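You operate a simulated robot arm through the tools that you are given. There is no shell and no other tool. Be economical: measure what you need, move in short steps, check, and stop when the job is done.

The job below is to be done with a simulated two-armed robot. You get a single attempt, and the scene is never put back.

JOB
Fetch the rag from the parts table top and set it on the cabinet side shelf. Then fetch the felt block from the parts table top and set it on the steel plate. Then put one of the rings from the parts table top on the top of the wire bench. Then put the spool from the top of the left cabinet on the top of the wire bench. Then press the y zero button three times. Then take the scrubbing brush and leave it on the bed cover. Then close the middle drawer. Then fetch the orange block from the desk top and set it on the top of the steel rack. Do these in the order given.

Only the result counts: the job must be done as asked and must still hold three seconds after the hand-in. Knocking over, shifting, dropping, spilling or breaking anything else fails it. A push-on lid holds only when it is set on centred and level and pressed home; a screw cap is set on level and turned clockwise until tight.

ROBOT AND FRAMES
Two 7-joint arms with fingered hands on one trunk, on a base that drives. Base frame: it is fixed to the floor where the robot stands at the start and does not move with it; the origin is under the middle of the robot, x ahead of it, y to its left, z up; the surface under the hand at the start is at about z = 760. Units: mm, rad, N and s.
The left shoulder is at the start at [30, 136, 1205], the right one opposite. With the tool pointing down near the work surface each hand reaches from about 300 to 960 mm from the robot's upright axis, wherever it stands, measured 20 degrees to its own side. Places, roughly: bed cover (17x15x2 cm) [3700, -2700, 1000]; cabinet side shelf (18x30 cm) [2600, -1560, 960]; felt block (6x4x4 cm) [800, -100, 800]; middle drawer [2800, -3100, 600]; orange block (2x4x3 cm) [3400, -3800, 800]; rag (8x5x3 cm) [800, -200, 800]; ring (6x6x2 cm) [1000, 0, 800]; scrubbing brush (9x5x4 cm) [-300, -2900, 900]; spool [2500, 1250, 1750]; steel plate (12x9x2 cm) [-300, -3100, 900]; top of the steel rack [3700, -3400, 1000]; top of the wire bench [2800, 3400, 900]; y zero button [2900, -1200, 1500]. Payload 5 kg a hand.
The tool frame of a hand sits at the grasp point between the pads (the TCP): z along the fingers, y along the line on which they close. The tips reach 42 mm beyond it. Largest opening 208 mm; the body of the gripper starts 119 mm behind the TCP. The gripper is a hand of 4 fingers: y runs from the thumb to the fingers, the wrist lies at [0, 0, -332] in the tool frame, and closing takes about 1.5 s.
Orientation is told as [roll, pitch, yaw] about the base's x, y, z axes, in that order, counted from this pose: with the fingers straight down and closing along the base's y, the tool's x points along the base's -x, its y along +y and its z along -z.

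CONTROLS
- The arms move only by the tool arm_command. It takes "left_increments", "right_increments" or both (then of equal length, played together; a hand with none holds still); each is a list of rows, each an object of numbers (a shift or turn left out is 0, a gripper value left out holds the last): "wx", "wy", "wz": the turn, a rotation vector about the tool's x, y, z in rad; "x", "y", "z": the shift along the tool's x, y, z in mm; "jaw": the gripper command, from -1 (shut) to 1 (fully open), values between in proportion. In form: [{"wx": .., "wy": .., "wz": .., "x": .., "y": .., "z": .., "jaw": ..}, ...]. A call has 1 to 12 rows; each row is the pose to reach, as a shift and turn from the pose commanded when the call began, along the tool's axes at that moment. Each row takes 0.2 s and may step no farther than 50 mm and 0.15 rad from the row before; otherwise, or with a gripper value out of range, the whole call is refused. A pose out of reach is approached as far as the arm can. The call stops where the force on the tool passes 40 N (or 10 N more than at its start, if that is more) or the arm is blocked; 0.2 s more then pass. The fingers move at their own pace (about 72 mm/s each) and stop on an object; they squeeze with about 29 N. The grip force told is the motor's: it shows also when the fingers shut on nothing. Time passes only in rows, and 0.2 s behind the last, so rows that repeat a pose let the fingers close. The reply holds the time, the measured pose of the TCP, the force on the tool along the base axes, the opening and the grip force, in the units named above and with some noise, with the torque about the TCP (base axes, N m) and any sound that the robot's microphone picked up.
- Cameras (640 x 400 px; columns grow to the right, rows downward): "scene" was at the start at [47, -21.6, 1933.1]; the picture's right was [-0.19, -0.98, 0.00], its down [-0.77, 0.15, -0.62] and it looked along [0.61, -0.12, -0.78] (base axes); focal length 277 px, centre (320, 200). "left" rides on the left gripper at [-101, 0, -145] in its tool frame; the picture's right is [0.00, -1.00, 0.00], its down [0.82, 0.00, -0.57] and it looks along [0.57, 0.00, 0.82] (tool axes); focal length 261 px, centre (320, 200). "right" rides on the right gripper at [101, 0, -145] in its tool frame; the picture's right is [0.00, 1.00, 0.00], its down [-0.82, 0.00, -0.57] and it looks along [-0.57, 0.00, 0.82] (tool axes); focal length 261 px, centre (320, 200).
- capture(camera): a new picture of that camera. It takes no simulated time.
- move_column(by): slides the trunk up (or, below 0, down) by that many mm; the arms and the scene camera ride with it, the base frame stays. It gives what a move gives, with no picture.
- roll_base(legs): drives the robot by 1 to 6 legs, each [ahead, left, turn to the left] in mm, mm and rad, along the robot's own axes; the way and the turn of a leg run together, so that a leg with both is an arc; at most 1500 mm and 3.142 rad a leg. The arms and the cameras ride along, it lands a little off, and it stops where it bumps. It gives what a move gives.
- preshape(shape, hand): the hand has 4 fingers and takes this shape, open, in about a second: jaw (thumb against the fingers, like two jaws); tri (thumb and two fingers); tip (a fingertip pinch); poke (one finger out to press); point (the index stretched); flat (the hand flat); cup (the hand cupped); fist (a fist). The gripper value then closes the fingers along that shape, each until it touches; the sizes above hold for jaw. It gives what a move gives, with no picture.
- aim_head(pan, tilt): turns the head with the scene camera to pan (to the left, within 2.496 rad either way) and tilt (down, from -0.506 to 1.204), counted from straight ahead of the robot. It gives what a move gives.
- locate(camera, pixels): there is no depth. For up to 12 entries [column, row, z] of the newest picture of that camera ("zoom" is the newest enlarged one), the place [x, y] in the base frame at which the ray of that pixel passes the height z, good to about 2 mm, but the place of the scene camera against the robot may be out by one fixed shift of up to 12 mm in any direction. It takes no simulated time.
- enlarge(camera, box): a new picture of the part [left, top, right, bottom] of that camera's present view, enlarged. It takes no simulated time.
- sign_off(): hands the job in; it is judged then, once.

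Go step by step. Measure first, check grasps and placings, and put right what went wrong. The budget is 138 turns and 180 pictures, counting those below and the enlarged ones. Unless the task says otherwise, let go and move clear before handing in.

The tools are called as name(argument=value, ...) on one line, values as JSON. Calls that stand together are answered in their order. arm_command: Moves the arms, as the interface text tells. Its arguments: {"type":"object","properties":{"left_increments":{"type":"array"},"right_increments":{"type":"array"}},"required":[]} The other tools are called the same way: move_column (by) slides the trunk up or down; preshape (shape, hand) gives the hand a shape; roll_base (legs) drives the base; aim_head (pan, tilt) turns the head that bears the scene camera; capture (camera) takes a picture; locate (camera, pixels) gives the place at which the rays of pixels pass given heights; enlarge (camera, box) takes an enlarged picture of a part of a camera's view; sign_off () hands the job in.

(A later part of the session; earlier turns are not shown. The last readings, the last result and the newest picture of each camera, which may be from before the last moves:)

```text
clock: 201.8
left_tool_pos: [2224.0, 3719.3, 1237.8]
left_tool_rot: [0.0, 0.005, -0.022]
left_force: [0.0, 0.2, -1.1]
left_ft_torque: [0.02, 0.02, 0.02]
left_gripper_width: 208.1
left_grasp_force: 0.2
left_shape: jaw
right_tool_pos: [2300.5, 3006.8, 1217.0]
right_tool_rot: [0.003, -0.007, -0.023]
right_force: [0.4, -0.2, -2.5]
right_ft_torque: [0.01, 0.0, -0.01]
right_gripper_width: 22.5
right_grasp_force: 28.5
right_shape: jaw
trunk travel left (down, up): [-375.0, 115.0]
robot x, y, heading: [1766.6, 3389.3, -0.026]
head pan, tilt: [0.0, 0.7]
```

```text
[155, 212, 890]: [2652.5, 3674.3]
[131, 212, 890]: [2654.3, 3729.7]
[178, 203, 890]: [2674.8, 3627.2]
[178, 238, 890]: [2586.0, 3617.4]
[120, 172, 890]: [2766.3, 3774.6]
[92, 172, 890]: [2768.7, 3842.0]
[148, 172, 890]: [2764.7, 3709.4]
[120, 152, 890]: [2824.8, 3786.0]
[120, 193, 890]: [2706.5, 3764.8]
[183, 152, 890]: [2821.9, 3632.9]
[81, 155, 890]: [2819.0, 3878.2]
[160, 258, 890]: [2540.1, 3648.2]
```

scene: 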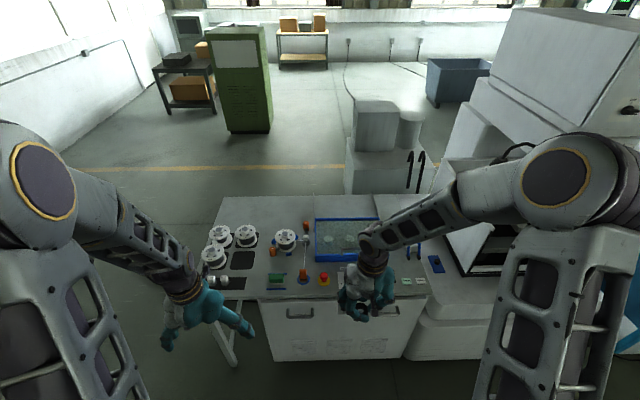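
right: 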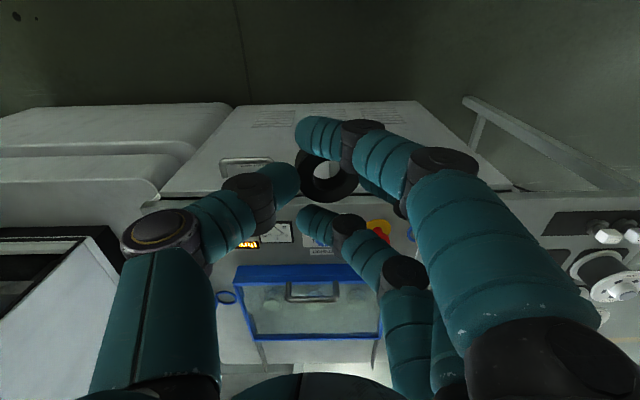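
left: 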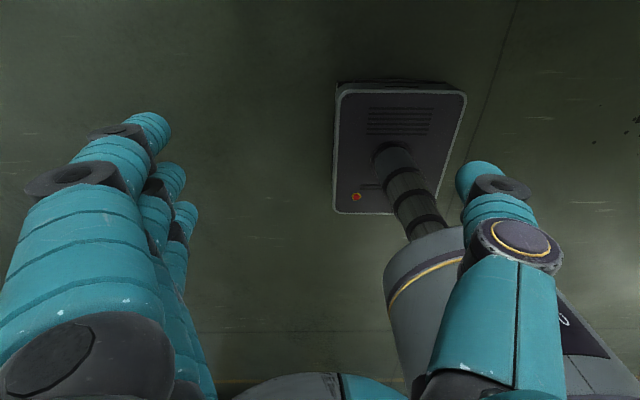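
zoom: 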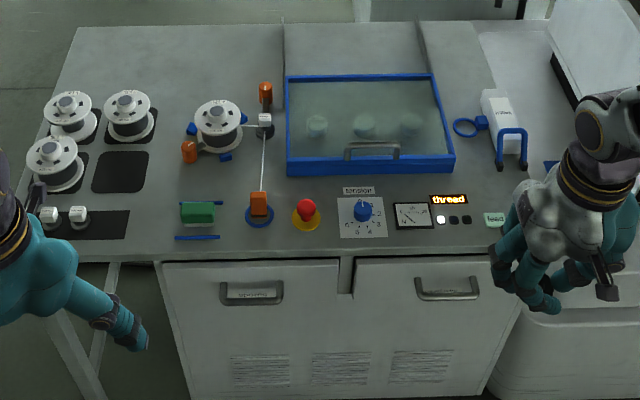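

I'll reposition the robot so the right hand reaches (2652,3676), rotating the hand 90° so the fingers lie fore and aft.

roll_base(legs=[[0, 0, 0.026], [180, 440, 0]])

arm_command(right_increments=[{"wz": 0.14, "y": 22}, {"wz": 0.28, "y": 44}, {"wz": 0.42, "y": 66}, {"wz": 0.56, "y": 88}, {"wz": 0.7, "y": 110}, {"wz": 0.84, "y": 132}, {"wz": 0.98, "y": 154}, {"wz": 1.12, "y": 176}, {"wz": 1.26, "y": 198}, {"wz": 1.4, "y": 220}, {"wz": 1.54, "y": 220}])

capture(camera="right")

```text
clock: 204.9
left_tool_pos: [2392.0, 4170.5, 1235.8]
left_tool_rot: [-0.002, 0.003, 0.011]
left_force: [0.8, 0.9, -0.1]
left_ft_torque: [0.02, 0.03, 0.04]
left_gripper_width: 207.9
left_grasp_force: 0.0
left_shape: jaw
right_tool_pos: [2489.7, 3461.3, 1217.2]
right_tool_rot: [0.001, -0.007, 0.008]
right_force: [0.4, -0.4, -2.3]
right_ft_torque: [-0.01, 0.01, 0.0]
right_gripper_width: 22.3
right_grasp_force: 28.9
right_shape: jaw
trunk travel left (down, up): [-375.0, 115.0]
robot x, y, heading: [1943.8, 3826.5, 0.004]
head pan, tilt: [0.0, 0.7]
```

```text
clock: 207.3
left_tool_pos: [2392.4, 4169.8, 1236.4]
left_tool_rot: [-0.002, 0.004, 0.012]
left_force: [-0.2, -1.3, 0.6]
left_ft_torque: [0.06, -0.02, -0.04]
left_gripper_width: 208.1
left_grasp_force: 0.0
left_shape: jaw
right_tool_pos: [2488.6, 3679.2, 1217.6]
right_tool_rot: [0.007, -0.001, -1.533]
right_force: [-1.1, -0.4, -1.6]
right_ft_torque: [0.03, -0.02, -0.01]
right_gripper_width: 22.1
right_grasp_force: 29.2
right_shape: jaw
trunk travel left (down, up): [-375.0, 115.0]
robot x, y, heading: [1944.9, 3824.2, 0.004]
head pan, tilt: [0.0, 0.7]
```

```text
122 pictures are left
```

right: 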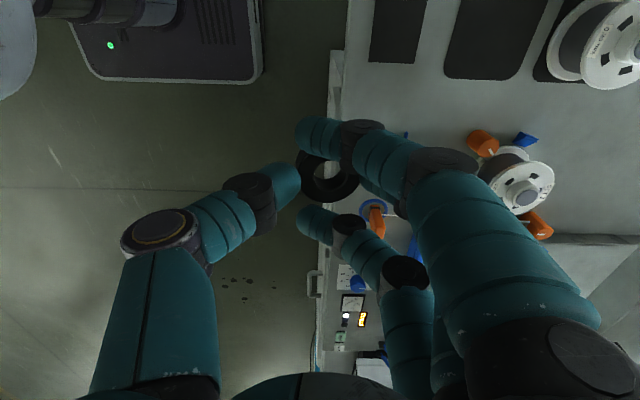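

locate(camera="right", pixels=[[372, 60, 890], [420, 62, 890], [446, 70, 890], [508, 80, 890], [400, 132, 910], [345, 120, 890], [481, 140, 920]])

arm_command(right_increments=[{"y": 40, "z": 10}, {"y": 80, "z": 20}, {"y": 120, "z": 40}, {"y": 160, "z": 70}, {"y": 160, "z": 110}])

capture(camera="right")

```text
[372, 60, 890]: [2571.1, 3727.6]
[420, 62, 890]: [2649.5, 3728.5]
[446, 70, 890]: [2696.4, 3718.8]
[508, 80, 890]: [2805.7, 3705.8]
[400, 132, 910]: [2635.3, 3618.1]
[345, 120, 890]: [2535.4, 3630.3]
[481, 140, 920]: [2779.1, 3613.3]
```

```text
clock: 208.6
left_tool_pos: [2391.3, 4170.6, 1237.8]
left_tool_rot: [-0.002, 0.003, 0.009]
left_force: [0.8, 0.3, 0.5]
left_ft_torque: [-0.01, -0.02, 0.01]
left_gripper_width: 207.6
left_grasp_force: 0.0
left_shape: jaw
right_tool_pos: [2652.9, 3688.9, 1110.0]
right_tool_rot: [0.007, -0.001, -1.532]
right_force: [0.5, -0.4, -1.1]
right_ft_torque: [0.0, 0.04, 0.0]
right_gripper_width: 22.2
right_grasp_force: 29.0
right_shape: jaw
trunk travel left (down, up): [-375.0, 115.0]
robot x, y, heading: [1944.8, 3826.2, 0.006]
head pan, tilt: [0.0, 0.7]
```

```text
121 pictures are left
```

right: 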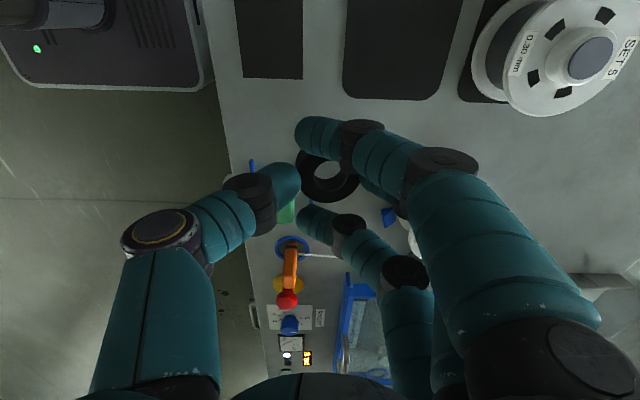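

The ring is under the TCP. I'll shift 14 mm toward -y and lower to near the surface.

arm_command(right_increments=[{"x": -14, "z": 40}, {"x": -14, "z": 85}, {"x": -14, "z": 125}, {"x": -14, "z": 145}])

capture(camera="right")

```text
clock: 209.6
left_tool_pos: [2391.0, 4170.7, 1237.5]
left_tool_rot: [-0.003, 0.002, 0.012]
left_force: [-1.0, 0.2, 1.1]
left_ft_torque: [-0.05, -0.05, -0.02]
left_gripper_width: 208.0
left_grasp_force: 0.1
left_shape: jaw
right_tool_pos: [2651.0, 3673.3, 967.3]
right_tool_rot: [0.012, 0.001, -1.531]
right_force: [-0.5, -1.4, 15.0]
right_ft_torque: [0.0, -0.39, 0.0]
right_gripper_width: 24.9
right_grasp_force: 29.5
right_shape: jaw
trunk travel left (down, up): [-375.0, 115.0]
robot x, y, heading: [1943.0, 3825.4, 0.01]
head pan, tilt: [0.0, 0.7]
```

```text
120 pictures are left
```

right: 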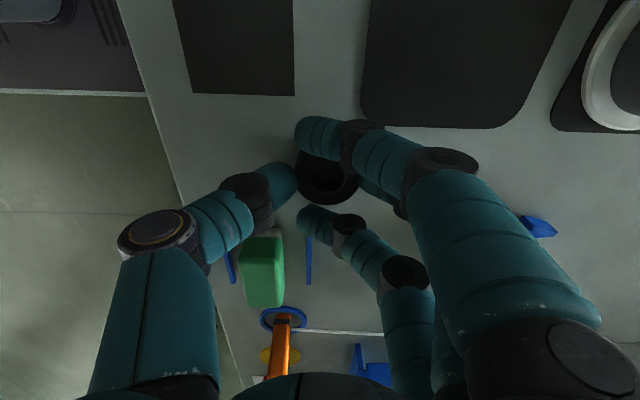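

I have contact at TCP z≈967. I'll look closely to be sure it's the ring on the bench.

enlarge(camera="right", box=[200, 90, 440, 290])

enlarge(camera="scene", box=[320, 230, 480, 350])

```text
2.00 times, centred on (320, 190) of right
```

zoom: 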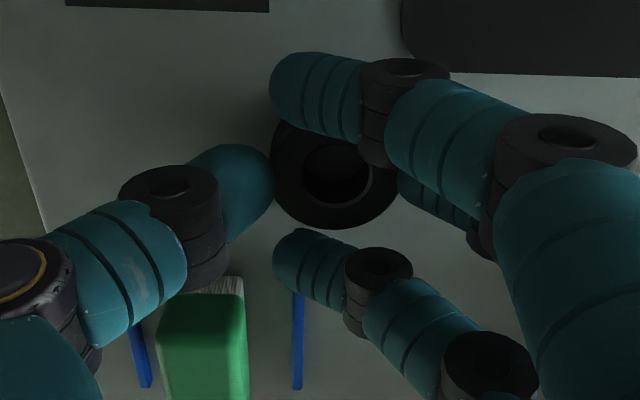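

```text
3.33 times, centred on (400, 290) of scene
```

zoom: 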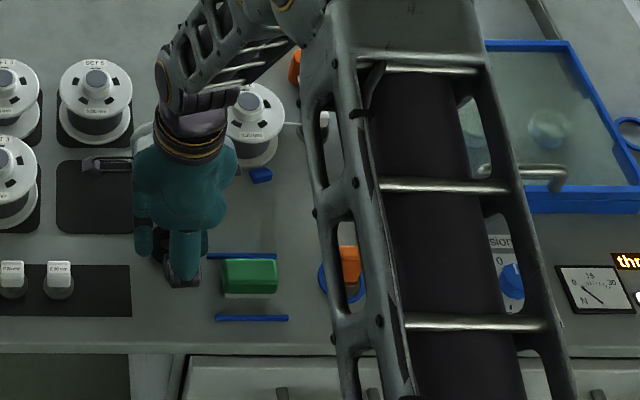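

Torque shows contact 26 mm toward +x at y≈0, i.e. the fingertip or ring on the bench top (about 922). I'll release here and rise.

arm_command(right_increments=[{"z": -1}, {"z": -1, "jaw": -0.3}, {"z": -1}, {"z": -1}, {"z": -1}, {"z": -25}, {"z": -65}, {"z": -110}, {"z": -155}, {"z": -200}, {"z": -240}])

capture(camera="right")

```text
clock: 211.9
left_tool_pos: [2390.7, 4171.3, 1237.3]
left_tool_rot: [-0.001, 0.002, 0.011]
left_force: [-0.3, 0.2, 0.8]
left_ft_torque: [-0.02, -0.11, -0.02]
left_gripper_width: 208.1
left_grasp_force: 0.1
left_shape: jaw
right_tool_pos: [2648.6, 3673.0, 1205.1]
right_tool_rot: [0.005, 0.0, -1.53]
right_force: [-1.0, 1.1, 0.1]
right_ft_torque: [0.0, -0.1, 0.01]
right_gripper_width: 72.3
right_grasp_force: 0.2
right_shape: jaw
trunk travel left (down, up): [-375.0, 115.0]
robot x, y, heading: [1943.4, 3827.7, 0.008]
head pan, tilt: [0.0, 0.7]
```

```text
117 pictures are left
```

right: 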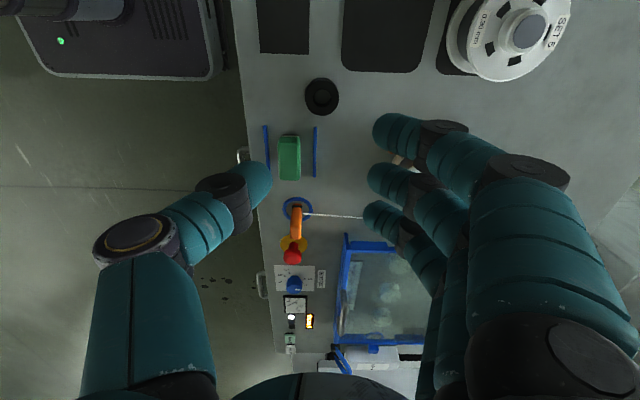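

The ring lies flat on the bench. I'll record the vacant pad location for the spool, then raise the trunk fully, retract and drive to the left cabinet.

locate(camera="right", pixels=[[343, 70, 922], [418, 72, 922], [322, 97, 930], [436, 5, 922], [348, 5, 922], [440, 72, 922]])

arm_command(right_increments=[{"y": -40}, {"y": -80}, {"y": -120}, {"y": -160}, {"y": -200}])

move_column(by=113)

roll_base(legs=[[-400, 0, 0], [0, -1450, 0], [0, -950, 0]])

aim_head(pan=-0.2, tilt=0.3)

capture(camera="scene")

```text
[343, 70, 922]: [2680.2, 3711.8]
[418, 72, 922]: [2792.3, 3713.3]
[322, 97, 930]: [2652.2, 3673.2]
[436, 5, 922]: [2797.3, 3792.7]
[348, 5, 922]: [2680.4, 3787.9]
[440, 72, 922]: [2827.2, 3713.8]
```

```text
clock: 213.2
left_tool_pos: [2390.3, 4171.0, 1237.1]
left_tool_rot: [-0.002, 0.002, 0.01]
left_force: [-0.8, 1.0, 0.3]
left_ft_torque: [0.05, -0.09, 0.0]
left_gripper_width: 208.0
left_grasp_force: 0.0
left_shape: jaw
right_tool_pos: [2448.5, 3665.0, 1202.0]
right_tool_rot: [0.008, 0.001, -1.53]
right_force: [-0.2, 0.1, 0.0]
right_ft_torque: [-0.02, -0.06, 0.01]
right_gripper_width: 72.5
right_grasp_force: 0.1
right_shape: jaw
trunk travel left (down, up): [-375.0, 115.0]
robot x, y, heading: [1946.4, 3827.1, 0.005]
head pan, tilt: [0.0, 0.7]
```

```text
clock: 214.6
left_tool_pos: [2392.2, 4170.3, 1349.5]
left_tool_rot: [-0.002, 0.004, 0.01]
left_force: [0.2, -0.7, -0.7]
left_ft_torque: [0.03, 0.02, -0.02]
left_gripper_width: 207.9
left_grasp_force: 0.1
left_shape: jaw
right_tool_pos: [2447.7, 3664.3, 1312.6]
right_tool_rot: [0.006, 0.001, -1.531]
right_force: [-1.1, -0.4, -0.1]
right_ft_torque: [0.03, 0.01, -0.02]
right_gripper_width: 72.9
right_grasp_force: 0.1
right_shape: jaw
trunk travel left (down, up): [-488.0, 2.0]
robot x, y, heading: [1942.0, 3826.4, 0.008]
head pan, tilt: [0.0, 0.7]
```

```text
clock: 228.1
left_tool_pos: [1985.6, 1824.0, 1349.6]
left_tool_rot: [-0.002, 0.004, -0.006]
left_force: [-0.9, -0.7, 0.4]
left_ft_torque: [-0.04, -0.02, 0.0]
left_gripper_width: 207.8
left_grasp_force: 0.0
left_shape: jaw
right_tool_pos: [2033.0, 1316.8, 1312.8]
right_tool_rot: [0.006, 0.0, -1.549]
right_force: [0.5, 0.1, 0.2]
right_ft_torque: [0.03, 0.02, -0.02]
right_gripper_width: 72.7
right_grasp_force: 0.0
right_shape: jaw
trunk travel left (down, up): [-488.0, 2.0]
robot x, y, heading: [1532.9, 1488.2, -0.008]
head pan, tilt: [0.0, 0.7]
```

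```text
clock: 229.0
left_tool_pos: [1985.0, 1824.1, 1349.3]
left_tool_rot: [-0.001, 0.005, -0.007]
left_force: [0.7, 0.2, -0.6]
left_ft_torque: [-0.01, 0.06, 0.0]
left_gripper_width: 208.0
left_grasp_force: 0.0
left_shape: jaw
right_tool_pos: [2032.9, 1317.3, 1314.1]
right_tool_rot: [0.008, 0.0, -1.547]
right_force: [-0.8, 0.6, 0.1]
right_ft_torque: [-0.02, 0.01, -0.05]
right_gripper_width: 72.6
right_grasp_force: 0.0
right_shape: jaw
trunk travel left (down, up): [-488.0, 2.0]
robot x, y, heading: [1529.0, 1487.2, -0.01]
head pan, tilt: [-0.201, 0.3]
```

```text
116 pictures are left
```

scene: 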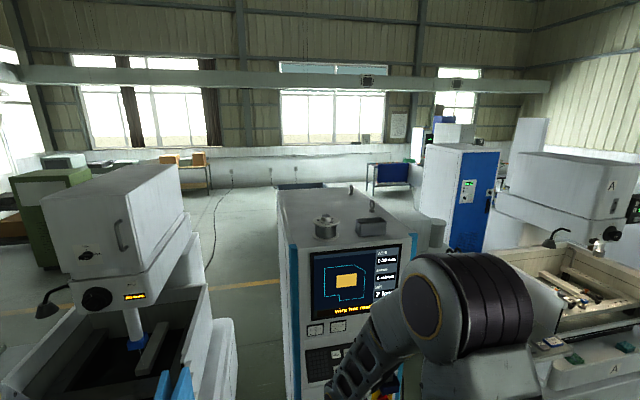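

enlarge(camera="scene", box=[260, 175, 440, 287])

```text
3.56 times, centred on (350, 231) of scene
```

zoom: 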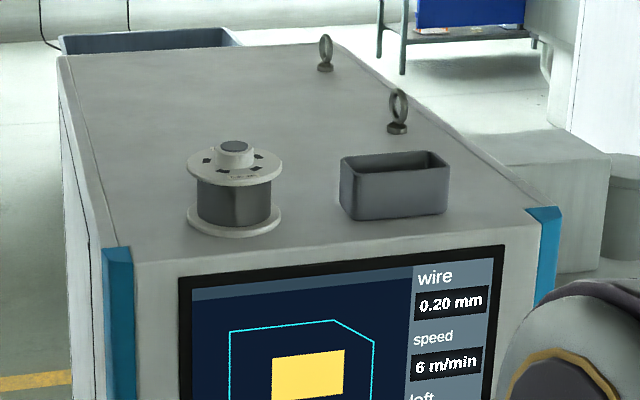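

locate(camera="zoom", pixels=[[235, 216, 1750], [235, 216, 1800], [187, 214, 1750], [281, 214, 1750], [130, 255, 1750], [535, 215, 1750], [343, 213, 1750], [235, 168, 1830], [187, 166, 1830], [281, 166, 1830], [234, 148, 1850]])

```text
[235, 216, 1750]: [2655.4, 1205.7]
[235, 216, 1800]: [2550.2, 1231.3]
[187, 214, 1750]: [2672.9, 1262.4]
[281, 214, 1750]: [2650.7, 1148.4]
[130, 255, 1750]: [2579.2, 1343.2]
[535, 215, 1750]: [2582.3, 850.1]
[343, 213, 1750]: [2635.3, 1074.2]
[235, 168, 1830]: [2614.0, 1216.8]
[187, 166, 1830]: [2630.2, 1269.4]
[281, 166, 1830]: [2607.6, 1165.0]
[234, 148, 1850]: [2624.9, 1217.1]
```

The triangulated height is uncertain. I'll raise the right hand well above the cabinet top, then move closer for a steeper look.

arm_command(right_increments=[{"z": -50, "jaw": 0.3}, {"z": -100}, {"z": -150}, {"z": -200}, {"z": -250}, {"z": -300}, {"z": -350}, {"z": -400}, {"z": -450}, {"z": -500}, {"z": -550}, {"z": -600}])

```text
clock: 231.6
left_tool_pos: [1984.5, 1823.9, 1349.3]
left_tool_rot: [-0.001, 0.003, -0.007]
left_force: [0.2, 0.1, 0.1]
left_ft_torque: [-0.05, 0.02, -0.01]
left_gripper_width: 208.0
left_grasp_force: 0.0
left_shape: jaw
right_tool_pos: [2033.0, 1318.2, 1913.0]
right_tool_rot: [0.006, -0.001, -1.549]
right_force: [0.2, 0.9, 1.2]
right_ft_torque: [-0.06, -0.03, 0.01]
right_gripper_width: 134.8
right_grasp_force: 0.1
right_shape: jaw
trunk travel left (down, up): [-488.0, 2.0]
robot x, y, heading: [1530.7, 1486.8, -0.011]
head pan, tilt: [-0.201, 0.3]
```

The hand is at 1913. I'll move closer and measure again with both cameras.

roll_base(legs=[[300, -95, 0.01]])

aim_head(pan=-0.2, tilt=0.5)

capture(camera="scene")

capture(camera="right")

```text
clock: 233.7
left_tool_pos: [2275.1, 1736.4, 1349.6]
left_tool_rot: [-0.001, 0.005, 0.002]
left_force: [-0.8, 0.7, -0.2]
left_ft_torque: [-0.02, -0.08, 0.01]
left_gripper_width: 208.0
left_grasp_force: 0.1
left_shape: jaw
right_tool_pos: [2327.8, 1232.2, 1911.7]
right_tool_rot: [0.007, 0.0, -1.539]
right_force: [-0.1, 1.1, 1.1]
right_ft_torque: [0.0, -0.07, 0.01]
right_gripper_width: 134.6
right_grasp_force: 0.0
right_shape: jaw
trunk travel left (down, up): [-488.0, 2.0]
robot x, y, heading: [1828.3, 1397.7, -0.002]
head pan, tilt: [-0.201, 0.3]
```

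```text
clock: 234.4
left_tool_pos: [2277.7, 1734.9, 1349.7]
left_tool_rot: [-0.002, 0.005, 0.001]
left_force: [0.6, -0.3, 1.0]
left_ft_torque: [0.02, 0.1, -0.01]
left_gripper_width: 207.9
left_grasp_force: 0.0
left_shape: jaw
right_tool_pos: [2329.9, 1232.3, 1911.0]
right_tool_rot: [0.007, 0.0, -1.541]
right_force: [1.0, -0.8, -0.3]
right_ft_torque: [0.05, 0.11, 0.06]
right_gripper_width: 134.8
right_grasp_force: 0.0
right_shape: jaw
trunk travel left (down, up): [-488.0, 2.0]
robot x, y, heading: [1828.3, 1397.1, -0.0]
head pan, tilt: [-0.201, 0.499]
```

```text
114 pictures are left
```

scene: 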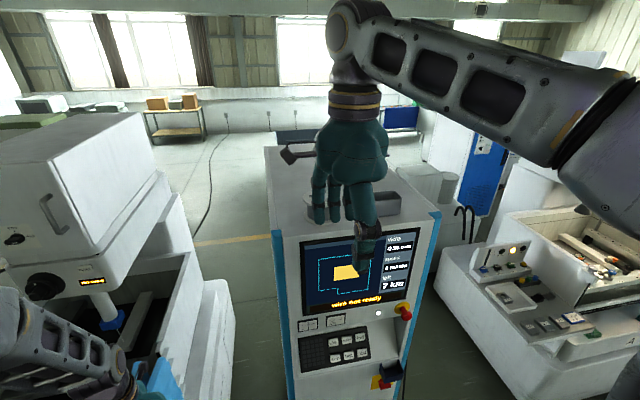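

```text
113 pictures are left
```

right: 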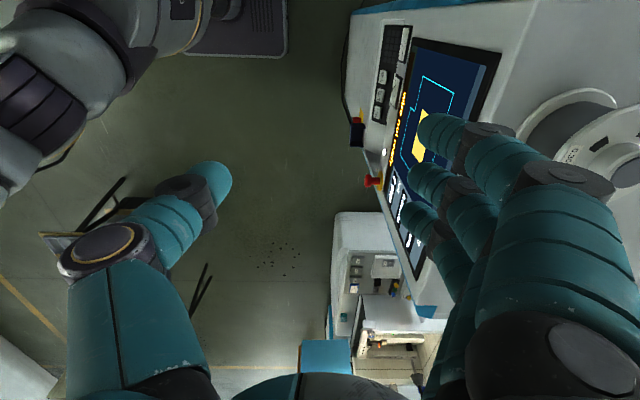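

locate(camera="right", pixels=[[625, 150, 1850], [625, 150, 1800], [520, 130, 1760], [520, 130, 1800], [590, 92, 1760], [590, 92, 1800], [500, 60, 1740]])

locate(camera="scene", pixels=[[273, 230, 1750], [440, 215, 1750], [273, 230, 1800], [400, 210, 1750]])

```text
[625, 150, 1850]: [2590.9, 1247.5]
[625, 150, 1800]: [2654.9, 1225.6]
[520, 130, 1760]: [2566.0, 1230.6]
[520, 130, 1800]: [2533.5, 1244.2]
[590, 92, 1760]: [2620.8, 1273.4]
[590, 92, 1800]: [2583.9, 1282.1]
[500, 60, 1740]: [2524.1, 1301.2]
```

```text
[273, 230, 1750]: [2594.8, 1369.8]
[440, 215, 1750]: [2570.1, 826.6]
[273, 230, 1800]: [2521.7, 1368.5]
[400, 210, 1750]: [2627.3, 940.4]
```

The cabinet front is at x≈2580 and top at z≈1750. The spool centre is about (2630,1220), flange about 108 wide, top flange about 1820. I'll move 200 closer with the hand above it.

arm_command(left_increments=[{"x": 40, "z": -30}, {"x": 80, "z": -60}, {"x": 120, "z": -90}], right_increments=[{"z": -10}, {"z": -20}, {"z": -20}])

roll_base(legs=[[200, 0, 0]])

capture(camera="right")

capture(camera="scene")

```text
clock: 235.2
left_tool_pos: [2158.4, 1740.0, 1439.2]
left_tool_rot: [0.001, 0.007, 0.0]
left_force: [1.2, 0.2, 4.6]
left_ft_torque: [-0.18, 0.13, -0.04]
left_gripper_width: 207.9
left_grasp_force: 0.0
left_shape: jaw
right_tool_pos: [2332.0, 1231.5, 1929.7]
right_tool_rot: [0.006, -0.001, -1.541]
right_force: [2.3, -1.1, -2.0]
right_ft_torque: [0.25, 0.37, -0.03]
right_gripper_width: 135.0
right_grasp_force: 0.1
right_shape: jaw
trunk travel left (down, up): [-488.0, 2.0]
robot x, y, heading: [1824.0, 1396.0, -0.0]
head pan, tilt: [-0.201, 0.499]
```

```text
clock: 236.8
left_tool_pos: [2353.6, 1737.0, 1440.4]
left_tool_rot: [-0.003, 0.005, 0.001]
left_force: [-1.0, -0.8, -0.3]
left_ft_torque: [0.06, -0.07, 0.02]
left_gripper_width: 207.9
left_grasp_force: 0.2
left_shape: jaw
right_tool_pos: [2526.3, 1229.8, 1933.0]
right_tool_rot: [0.009, 0.001, -1.539]
right_force: [-0.3, -0.3, 0.4]
right_ft_torque: [0.04, -0.14, 0.0]
right_gripper_width: 134.7
right_grasp_force: 0.1
right_shape: jaw
trunk travel left (down, up): [-488.0, 2.0]
robot x, y, heading: [2028.3, 1396.0, -0.005]
head pan, tilt: [-0.201, 0.499]
```

```text
112 pictures are left
```

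right: 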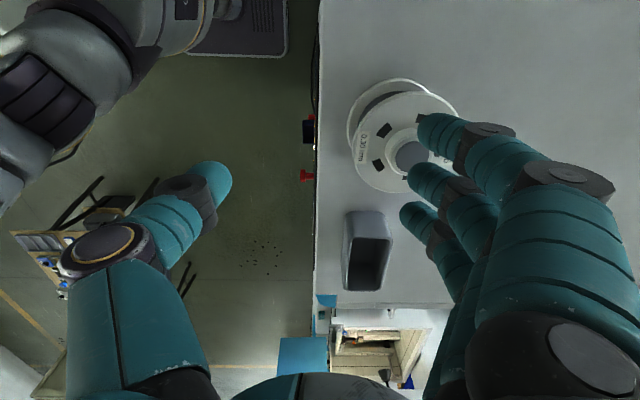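

```text
111 pictures are left
```

scene: 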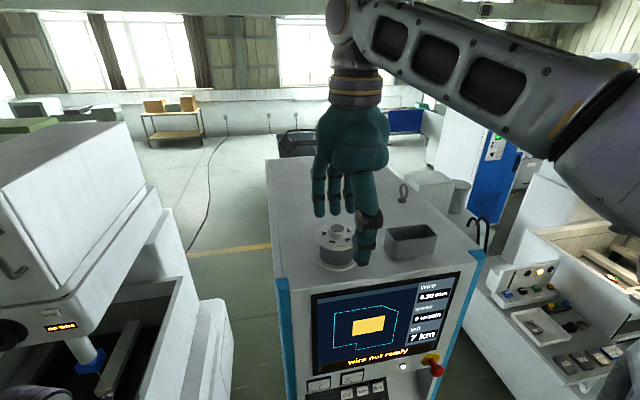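

locate(camera="right", pixels=[[353, 150, 1820], [408, 92, 1820], [412, 157, 1845], [347, 130, 1758], [400, 78, 1758], [319, 100, 1752], [390, 213, 1790]])

enlarge(camera="scene", box=[280, 180, 460, 292])

```text
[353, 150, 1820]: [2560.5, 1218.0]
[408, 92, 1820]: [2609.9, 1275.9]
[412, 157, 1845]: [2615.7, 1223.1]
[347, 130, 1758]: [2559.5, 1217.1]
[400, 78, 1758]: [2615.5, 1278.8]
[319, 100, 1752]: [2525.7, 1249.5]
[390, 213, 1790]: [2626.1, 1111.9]
```

```text
3.56 times, centred on (370, 236) of scene
```

zoom: 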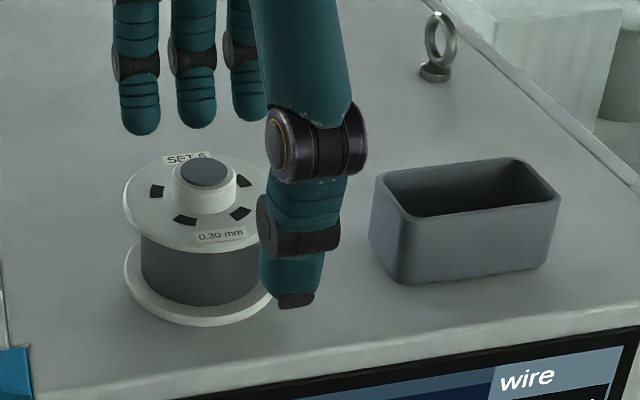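

Both cameras agree: spool centre (2615,1220), radius 55. I'll move over it at height with the jaw at 150, then check.

arm_command(right_increments=[{"x": -6, "y": 44, "jaw": 0.44}, {"x": -12.5, "y": 88.5}, {"x": -12.5, "y": 88.5, "z": 20}, {"x": -12.5, "y": 88.5, "z": 40}])

capture(camera="right")

enlarge(camera="scene", box=[280, 180, 460, 292])

```text
clock: 237.8
left_tool_pos: [2354.8, 1739.1, 1439.9]
left_tool_rot: [-0.003, 0.002, 0.001]
left_force: [-0.7, -0.7, 0.1]
left_ft_torque: [-0.04, -0.09, -0.03]
left_gripper_width: 207.8
left_grasp_force: 0.0
left_shape: jaw
right_tool_pos: [2614.9, 1221.1, 1891.7]
right_tool_rot: [0.008, -0.002, -1.539]
right_force: [-0.9, 0.7, 1.2]
right_ft_torque: [0.01, -0.09, 0.03]
right_gripper_width: 149.3
right_grasp_force: 0.1
right_shape: jaw
trunk travel left (down, up): [-488.0, 2.0]
robot x, y, heading: [2031.8, 1394.9, -0.004]
head pan, tilt: [-0.201, 0.499]
```

```text
109 pictures are left
```

right: 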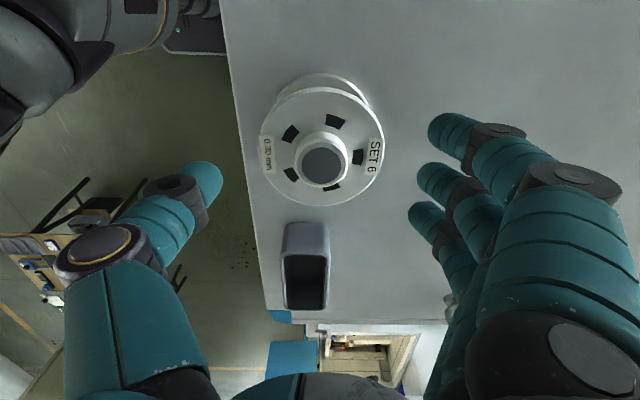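

```text
3.56 times, centred on (370, 236) of scene
```

zoom: 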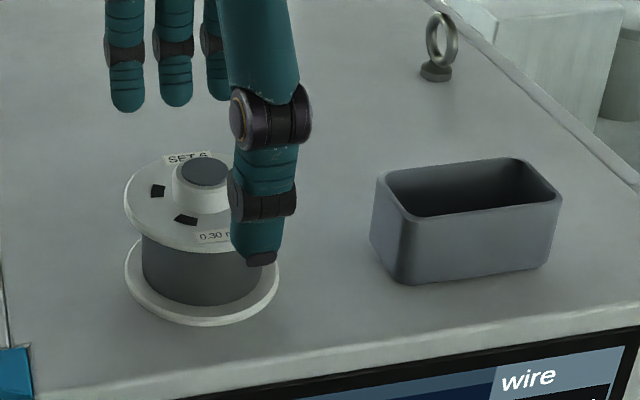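

Well centred: the spool is at px (322,146). I'll descend 77 mm, close and lift.

arm_command(right_increments=[{"z": 30}, {"z": 55}, {"z": 70}, {"z": 77}, {"z": 77, "jaw": -1}, {"z": 77}, {"z": 77}, {"z": 77}, {"z": 77}, {"z": 70}, {"z": 45}, {"z": 0}])

capture(camera="right")

enlarge(camera="scene", box=[280, 150, 460, 262])

```text
clock: 240.4
left_tool_pos: [2356.0, 1738.1, 1439.4]
left_tool_rot: [-0.002, 0.005, 0.003]
left_force: [-0.2, 0.6, -0.5]
left_ft_torque: [-0.03, -0.06, 0.01]
left_gripper_width: 208.0
left_grasp_force: 0.2
left_shape: jaw
right_tool_pos: [2618.0, 1224.3, 1892.3]
right_tool_rot: [0.005, 0.001, -1.539]
right_force: [0.1, 1.2, -11.3]
right_ft_torque: [-0.1, 0.0, -0.03]
right_gripper_width: 68.9
right_grasp_force: 28.9
right_shape: jaw
trunk travel left (down, up): [-488.0, 2.0]
robot x, y, heading: [2028.0, 1397.7, 0.001]
head pan, tilt: [-0.201, 0.499]
```

```text
107 pictures are left
```

right: 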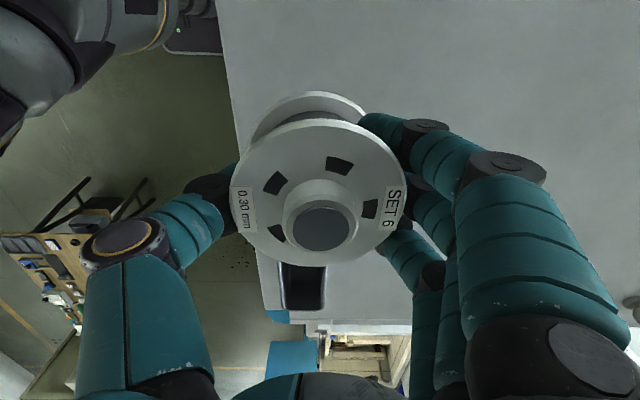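

```text
3.56 times, centred on (370, 206) of scene
```

zoom: 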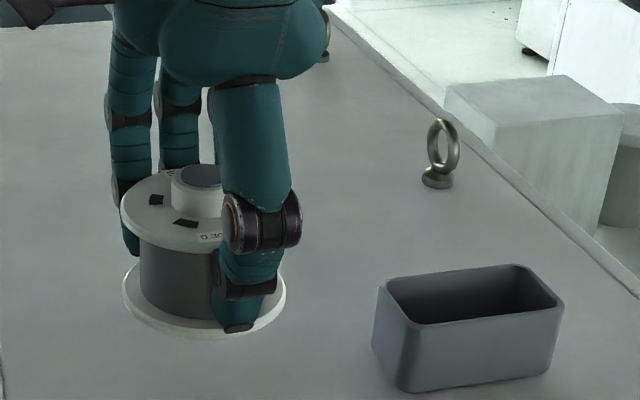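

The spool is held firmly between its flanges. I'll back off and carry it to the bench.

roll_base(legs=[[-430, 0, 0], [0, 1450, 0], [0, 1090, 0], [340, 0, 0]])

move_column(by=-110)

arm_command(right_increments=[{"z": 50}, {"z": 100}, {"z": 150}, {"z": 200}, {"z": 250}, {"z": 300}, {"z": 350}, {"z": 400}, {"z": 450}, {"z": 500}, {"z": 540}])

aim_head(pan=-0.1, tilt=0.75)

capture(camera="scene")

capture(camera="right")

```text
clock: 256.9
left_tool_pos: [2120.5, 4335.9, 1439.7]
left_tool_rot: [-0.002, 0.004, 0.095]
left_force: [-0.1, -0.5, 0.1]
left_ft_torque: [0.03, -0.04, -0.03]
left_gripper_width: 207.7
left_grasp_force: 0.1
left_shape: jaw
right_tool_pos: [2427.0, 3846.7, 1891.7]
right_tool_rot: [0.008, 0.001, -1.447]
right_force: [-0.4, 0.2, -8.5]
right_ft_torque: [-0.02, -0.11, 0.02]
right_gripper_width: 68.9
right_grasp_force: 29.2
right_shape: jaw
trunk travel left (down, up): [-488.0, 2.0]
robot x, y, heading: [1829.0, 3961.4, 0.085]
head pan, tilt: [-0.201, 0.499]
```

```text
clock: 258.3
left_tool_pos: [2122.6, 4335.5, 1329.5]
left_tool_rot: [-0.002, 0.005, 0.095]
left_force: [0.2, -0.5, -0.8]
left_ft_torque: [-0.01, 0.0, 0.02]
left_gripper_width: 207.8
left_grasp_force: 0.0
left_shape: jaw
right_tool_pos: [2430.4, 3846.1, 1782.1]
right_tool_rot: [0.007, 0.002, -1.447]
right_force: [0.3, -0.7, -9.4]
right_ft_torque: [-0.03, -0.01, 0.02]
right_gripper_width: 68.9
right_grasp_force: 29.0
right_shape: jaw
trunk travel left (down, up): [-378.0, 112.0]
robot x, y, heading: [1825.7, 3963.4, 0.086]
head pan, tilt: [-0.201, 0.499]
```

```text
clock: 260.7
left_tool_pos: [2123.4, 4336.9, 1328.5]
left_tool_rot: [-0.005, 0.004, 0.094]
left_force: [1.3, -0.6, 0.4]
left_ft_torque: [0.0, 0.08, 0.01]
left_gripper_width: 208.0
left_grasp_force: 0.1
left_shape: jaw
right_tool_pos: [2433.7, 3847.4, 1244.6]
right_tool_rot: [0.008, 0.002, -1.449]
right_force: [2.2, 1.2, -9.3]
right_ft_torque: [-0.13, 0.15, 0.0]
right_gripper_width: 68.2
right_grasp_force: 29.0
right_shape: jaw
trunk travel left (down, up): [-378.0, 112.0]
robot x, y, heading: [1823.6, 3965.7, 0.088]
head pan, tilt: [-0.201, 0.499]
```

```text
clock: 261.5
left_tool_pos: [2121.4, 4335.5, 1329.5]
left_tool_rot: [-0.002, 0.004, 0.096]
left_force: [-0.4, -1.3, 0.0]
left_ft_torque: [0.03, -0.03, -0.02]
left_gripper_width: 208.0
left_grasp_force: 0.1
left_shape: jaw
right_tool_pos: [2432.8, 3846.7, 1245.1]
right_tool_rot: [0.005, 0.003, -1.447]
right_force: [-0.2, 0.8, -8.9]
right_ft_torque: [-0.02, -0.08, 0.0]
right_gripper_width: 68.4
right_grasp_force: 29.4
right_shape: jaw
trunk travel left (down, up): [-378.0, 112.0]
robot x, y, heading: [1830.0, 3962.7, 0.086]
head pan, tilt: [-0.099, 0.75]
```

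```text
105 pictures are left
```

scene: 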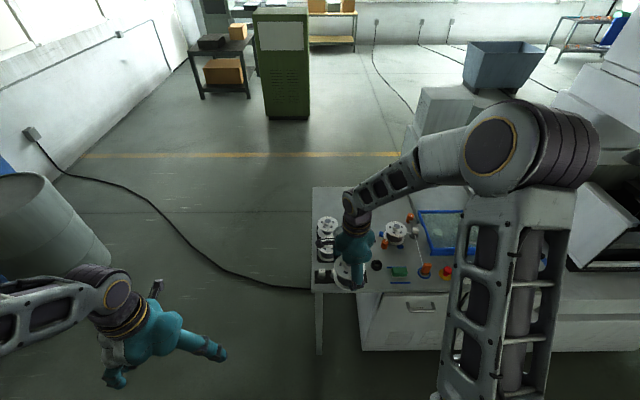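

```text
104 pictures are left
```

right: 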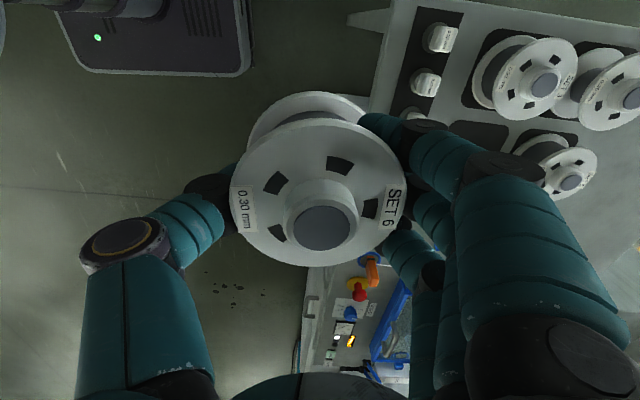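

Heading is off by 0.086. I'll correct it and step in.

roll_base(legs=[[0, 0, -0.086], [140, -25, 0]])

capture(camera="right")

enlarge(camera="scene", box=[270, 190, 470, 330])

```text
clock: 263.3
left_tool_pos: [2289.1, 4284.4, 1329.4]
left_tool_rot: [-0.003, 0.005, 0.006]
left_force: [0.0, 0.4, 0.3]
left_ft_torque: [-0.02, -0.02, -0.01]
left_gripper_width: 208.0
left_grasp_force: 0.0
left_shape: jaw
right_tool_pos: [2556.7, 3768.9, 1245.6]
right_tool_rot: [0.006, 0.002, -1.538]
right_force: [-0.4, 0.0, -9.2]
right_ft_torque: [-0.06, -0.03, 0.01]
right_gripper_width: 68.1
right_grasp_force: 29.1
right_shape: jaw
trunk travel left (down, up): [-378.0, 112.0]
robot x, y, heading: [1963.3, 3937.4, 0.002]
head pan, tilt: [-0.099, 0.75]
```

```text
103 pictures are left
```

right: 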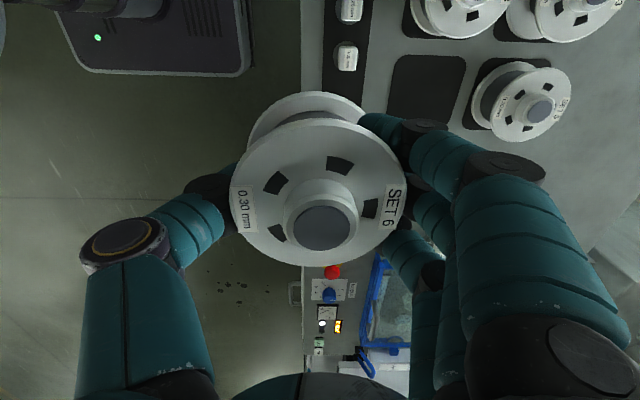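

```text
2.86 times, centred on (370, 260) of scene
```

zoom: 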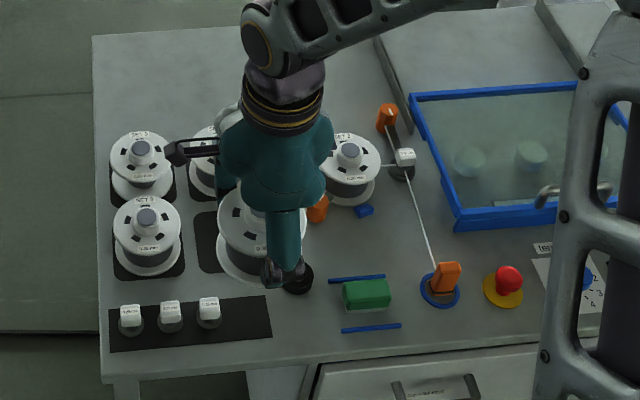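

locate(camera="right", pixels=[[393, 57, 922], [466, 57, 922], [387, 112, 922], [472, 95, 930], [491, 110, 990], [412, 15, 930], [420, 38, 990], [357, 62, 960], [369, 75, 922]])

```text
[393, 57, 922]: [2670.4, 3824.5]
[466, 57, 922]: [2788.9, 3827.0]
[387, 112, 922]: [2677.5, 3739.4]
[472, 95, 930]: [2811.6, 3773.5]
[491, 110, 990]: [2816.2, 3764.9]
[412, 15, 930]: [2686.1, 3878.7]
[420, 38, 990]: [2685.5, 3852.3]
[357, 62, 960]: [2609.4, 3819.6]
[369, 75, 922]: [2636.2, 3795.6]
```

The pad spans x 2673–2789, y 3712–3826, and a neighbouring spool's flange is at x≥2812. I'll set this spool slightly forward at (2703,3768) and come down to about 15 mm above.

arm_command(right_increments=[{"x": -2, "y": 49}, {"x": -4, "y": 98}, {"x": -6, "y": 146}, {"x": -6, "y": 146, "z": 45}, {"x": -6, "y": 146, "z": 90}, {"x": -6, "y": 146, "z": 135}, {"x": -6, "y": 146, "z": 180}, {"x": -6, "y": 146, "z": 210}, {"x": -6, "y": 146, "z": 232}])

capture(camera="right")

enlarge(camera="scene", box=[270, 190, 470, 330])

```text
clock: 265.3
left_tool_pos: [2290.6, 4282.4, 1329.3]
left_tool_rot: [-0.002, 0.005, 0.005]
left_force: [0.3, -0.6, -0.1]
left_ft_torque: [0.0, 0.01, 0.06]
left_gripper_width: 208.0
left_grasp_force: 0.0
left_shape: jaw
right_tool_pos: [2707.2, 3768.0, 1013.9]
right_tool_rot: [0.007, 0.002, -1.536]
right_force: [0.7, -0.4, -8.5]
right_ft_torque: [-0.02, 0.08, 0.0]
right_gripper_width: 67.8
right_grasp_force: 29.0
right_shape: jaw
trunk travel left (down, up): [-378.0, 112.0]
robot x, y, heading: [1967.0, 3939.8, 0.002]
head pan, tilt: [-0.099, 0.75]
```

```text
101 pictures are left
```

right: 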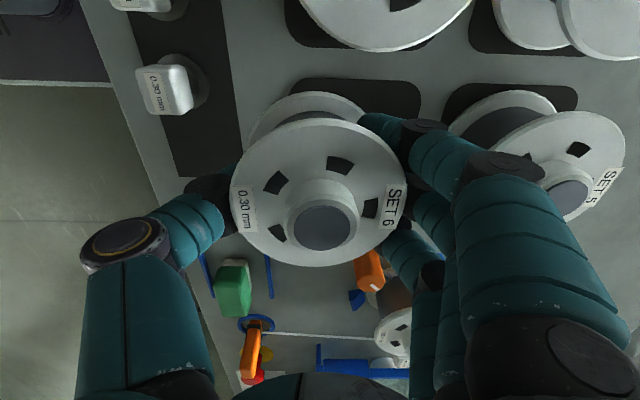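

```text
2.86 times, centred on (370, 260) of scene
```

zoom: 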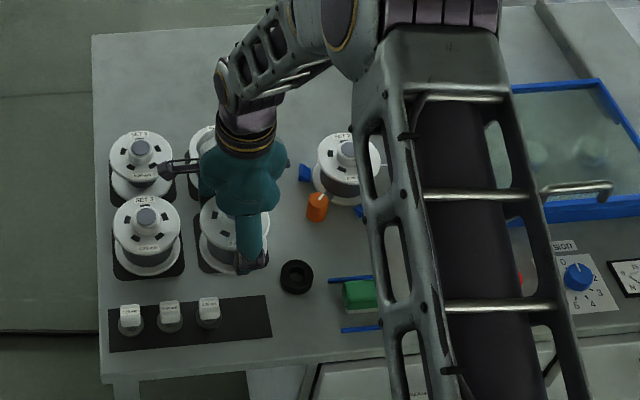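

The fingers on the +x side are near the SET 5 spool, so I'll shift 17 mm toward -x for opening room and lower slowly to contact.

arm_command(right_increments=[{"y": -17}, {"y": -17, "z": 10}, {"y": -17, "z": 20}, {"y": -17, "z": 24}, {"y": -17, "z": 28}, {"y": -17, "z": 31}, {"y": -17, "z": 34}, {"y": -17, "z": 37}, {"y": -17, "z": 40}, {"y": -17, "z": 43}])

```text
clock: 267.5
left_tool_pos: [2287.2, 4282.6, 1328.7]
left_tool_rot: [-0.005, 0.004, 0.005]
left_force: [-0.4, 0.4, -0.3]
left_ft_torque: [0.02, 0.01, 0.01]
left_gripper_width: 207.7
left_grasp_force: 0.1
left_shape: jaw
right_tool_pos: [2688.7, 3768.0, 973.9]
right_tool_rot: [0.016, 0.003, -1.537]
right_force: [-4.5, -3.9, 32.8]
right_ft_torque: [0.06, -1.91, -0.15]
right_gripper_width: 71.1
right_grasp_force: 28.9
right_shape: jaw
trunk travel left (down, up): [-378.0, 112.0]
robot x, y, heading: [1962.4, 3938.9, 0.001]
head pan, tilt: [-0.099, 0.75]
```

Contact made, slightly toward the +x edge. I'll ease up 2 mm, open to about 122 and check before lifting.

arm_command(right_increments=[{"z": -2}, {"z": -3}, {"z": -3, "jaw": -0.1}, {"z": -3}, {"z": -3, "jaw": 0.17}, {"z": -3}, {"z": -3}])

capture(camera="right")

enlarge(camera="scene", box=[270, 190, 470, 330])

```text
clock: 269.1
left_tool_pos: [2290.0, 4283.1, 1329.3]
left_tool_rot: [-0.002, 0.006, 0.006]
left_force: [-0.5, -0.8, 0.1]
left_ft_torque: [-0.03, -0.03, -0.02]
left_gripper_width: 207.7
left_grasp_force: 0.2
left_shape: jaw
right_tool_pos: [2686.9, 3769.1, 972.6]
right_tool_rot: [0.009, 0.002, -1.536]
right_force: [-0.8, 0.3, -0.5]
right_ft_torque: [-0.01, 0.03, 0.03]
right_gripper_width: 120.7
right_grasp_force: 0.1
right_shape: jaw
trunk travel left (down, up): [-378.0, 112.0]
robot x, y, heading: [1962.5, 3940.2, 0.001]
head pan, tilt: [-0.099, 0.75]
```

```text
99 pictures are left
```

right: 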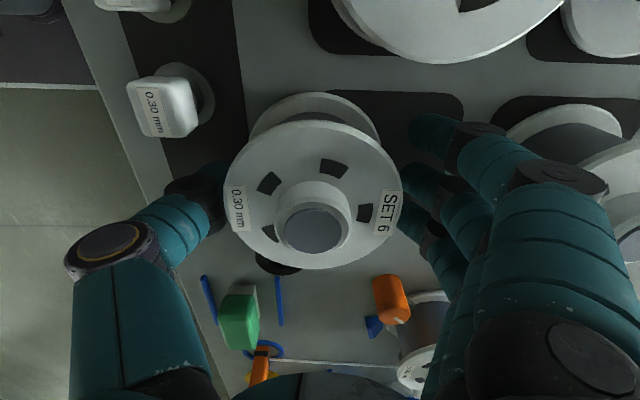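

```text
2.86 times, centred on (370, 260) of scene
```

zoom: 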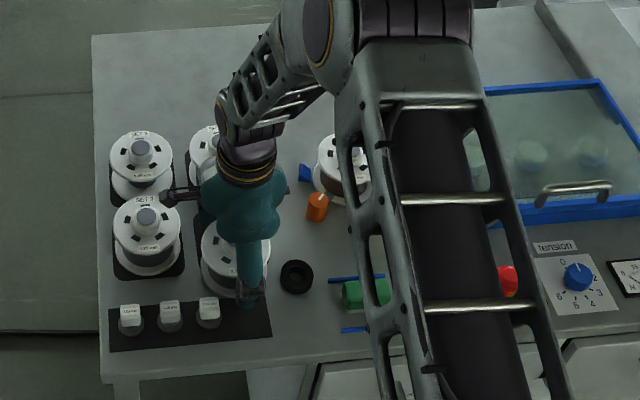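

The thumb is nearly touching the flange edge, so I'll shift the hand 5 mm to -x, open slightly more and lift straight.

arm_command(right_increments=[{"y": -4, "jaw": 0.27}, {"y": -5}, {"y": -5, "z": -15}, {"y": -5, "z": -35}, {"y": -5, "z": -70}, {"y": -5, "z": -110}, {"y": -5, "z": -155}, {"y": -5, "z": -200}, {"y": -5, "z": -240}])

capture(camera="right")

enlarge(camera="scene", box=[270, 190, 470, 330])

```text
clock: 271.1
left_tool_pos: [2286.7, 4283.8, 1328.7]
left_tool_rot: [-0.003, 0.004, 0.006]
left_force: [-0.8, 0.2, -0.2]
left_ft_torque: [-0.02, -0.1, 0.02]
left_gripper_width: 207.8
left_grasp_force: 0.1
left_shape: jaw
right_tool_pos: [2678.8, 3769.2, 1215.7]
right_tool_rot: [0.005, 0.001, -1.534]
right_force: [-0.6, 0.3, -1.7]
right_ft_torque: [-0.02, -0.15, -0.01]
right_gripper_width: 131.8
right_grasp_force: 0.1
right_shape: jaw
trunk travel left (down, up): [-378.0, 112.0]
robot x, y, heading: [1964.3, 3942.2, 0.007]
head pan, tilt: [-0.099, 0.75]
```

```text
97 pictures are left
```

right: 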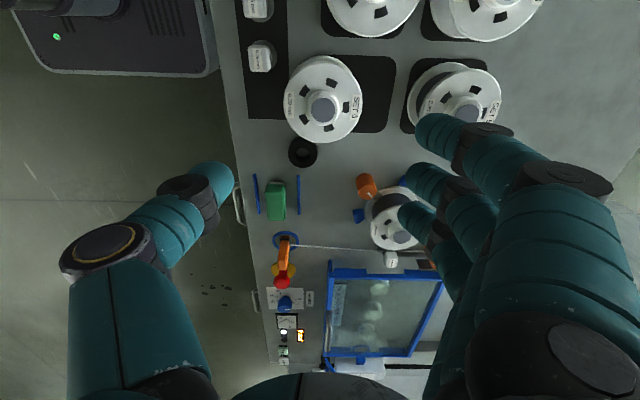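

```text
2.86 times, centred on (370, 260) of scene
```

zoom: 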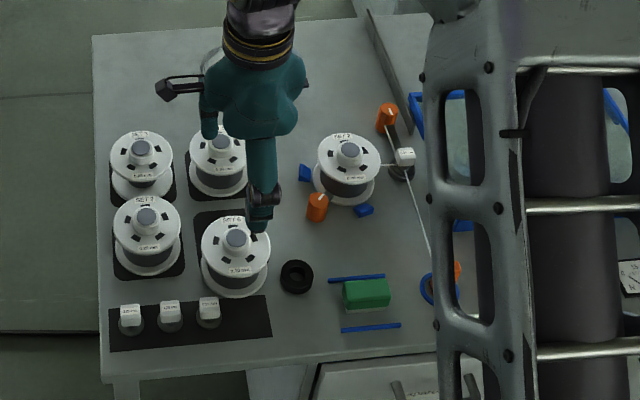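

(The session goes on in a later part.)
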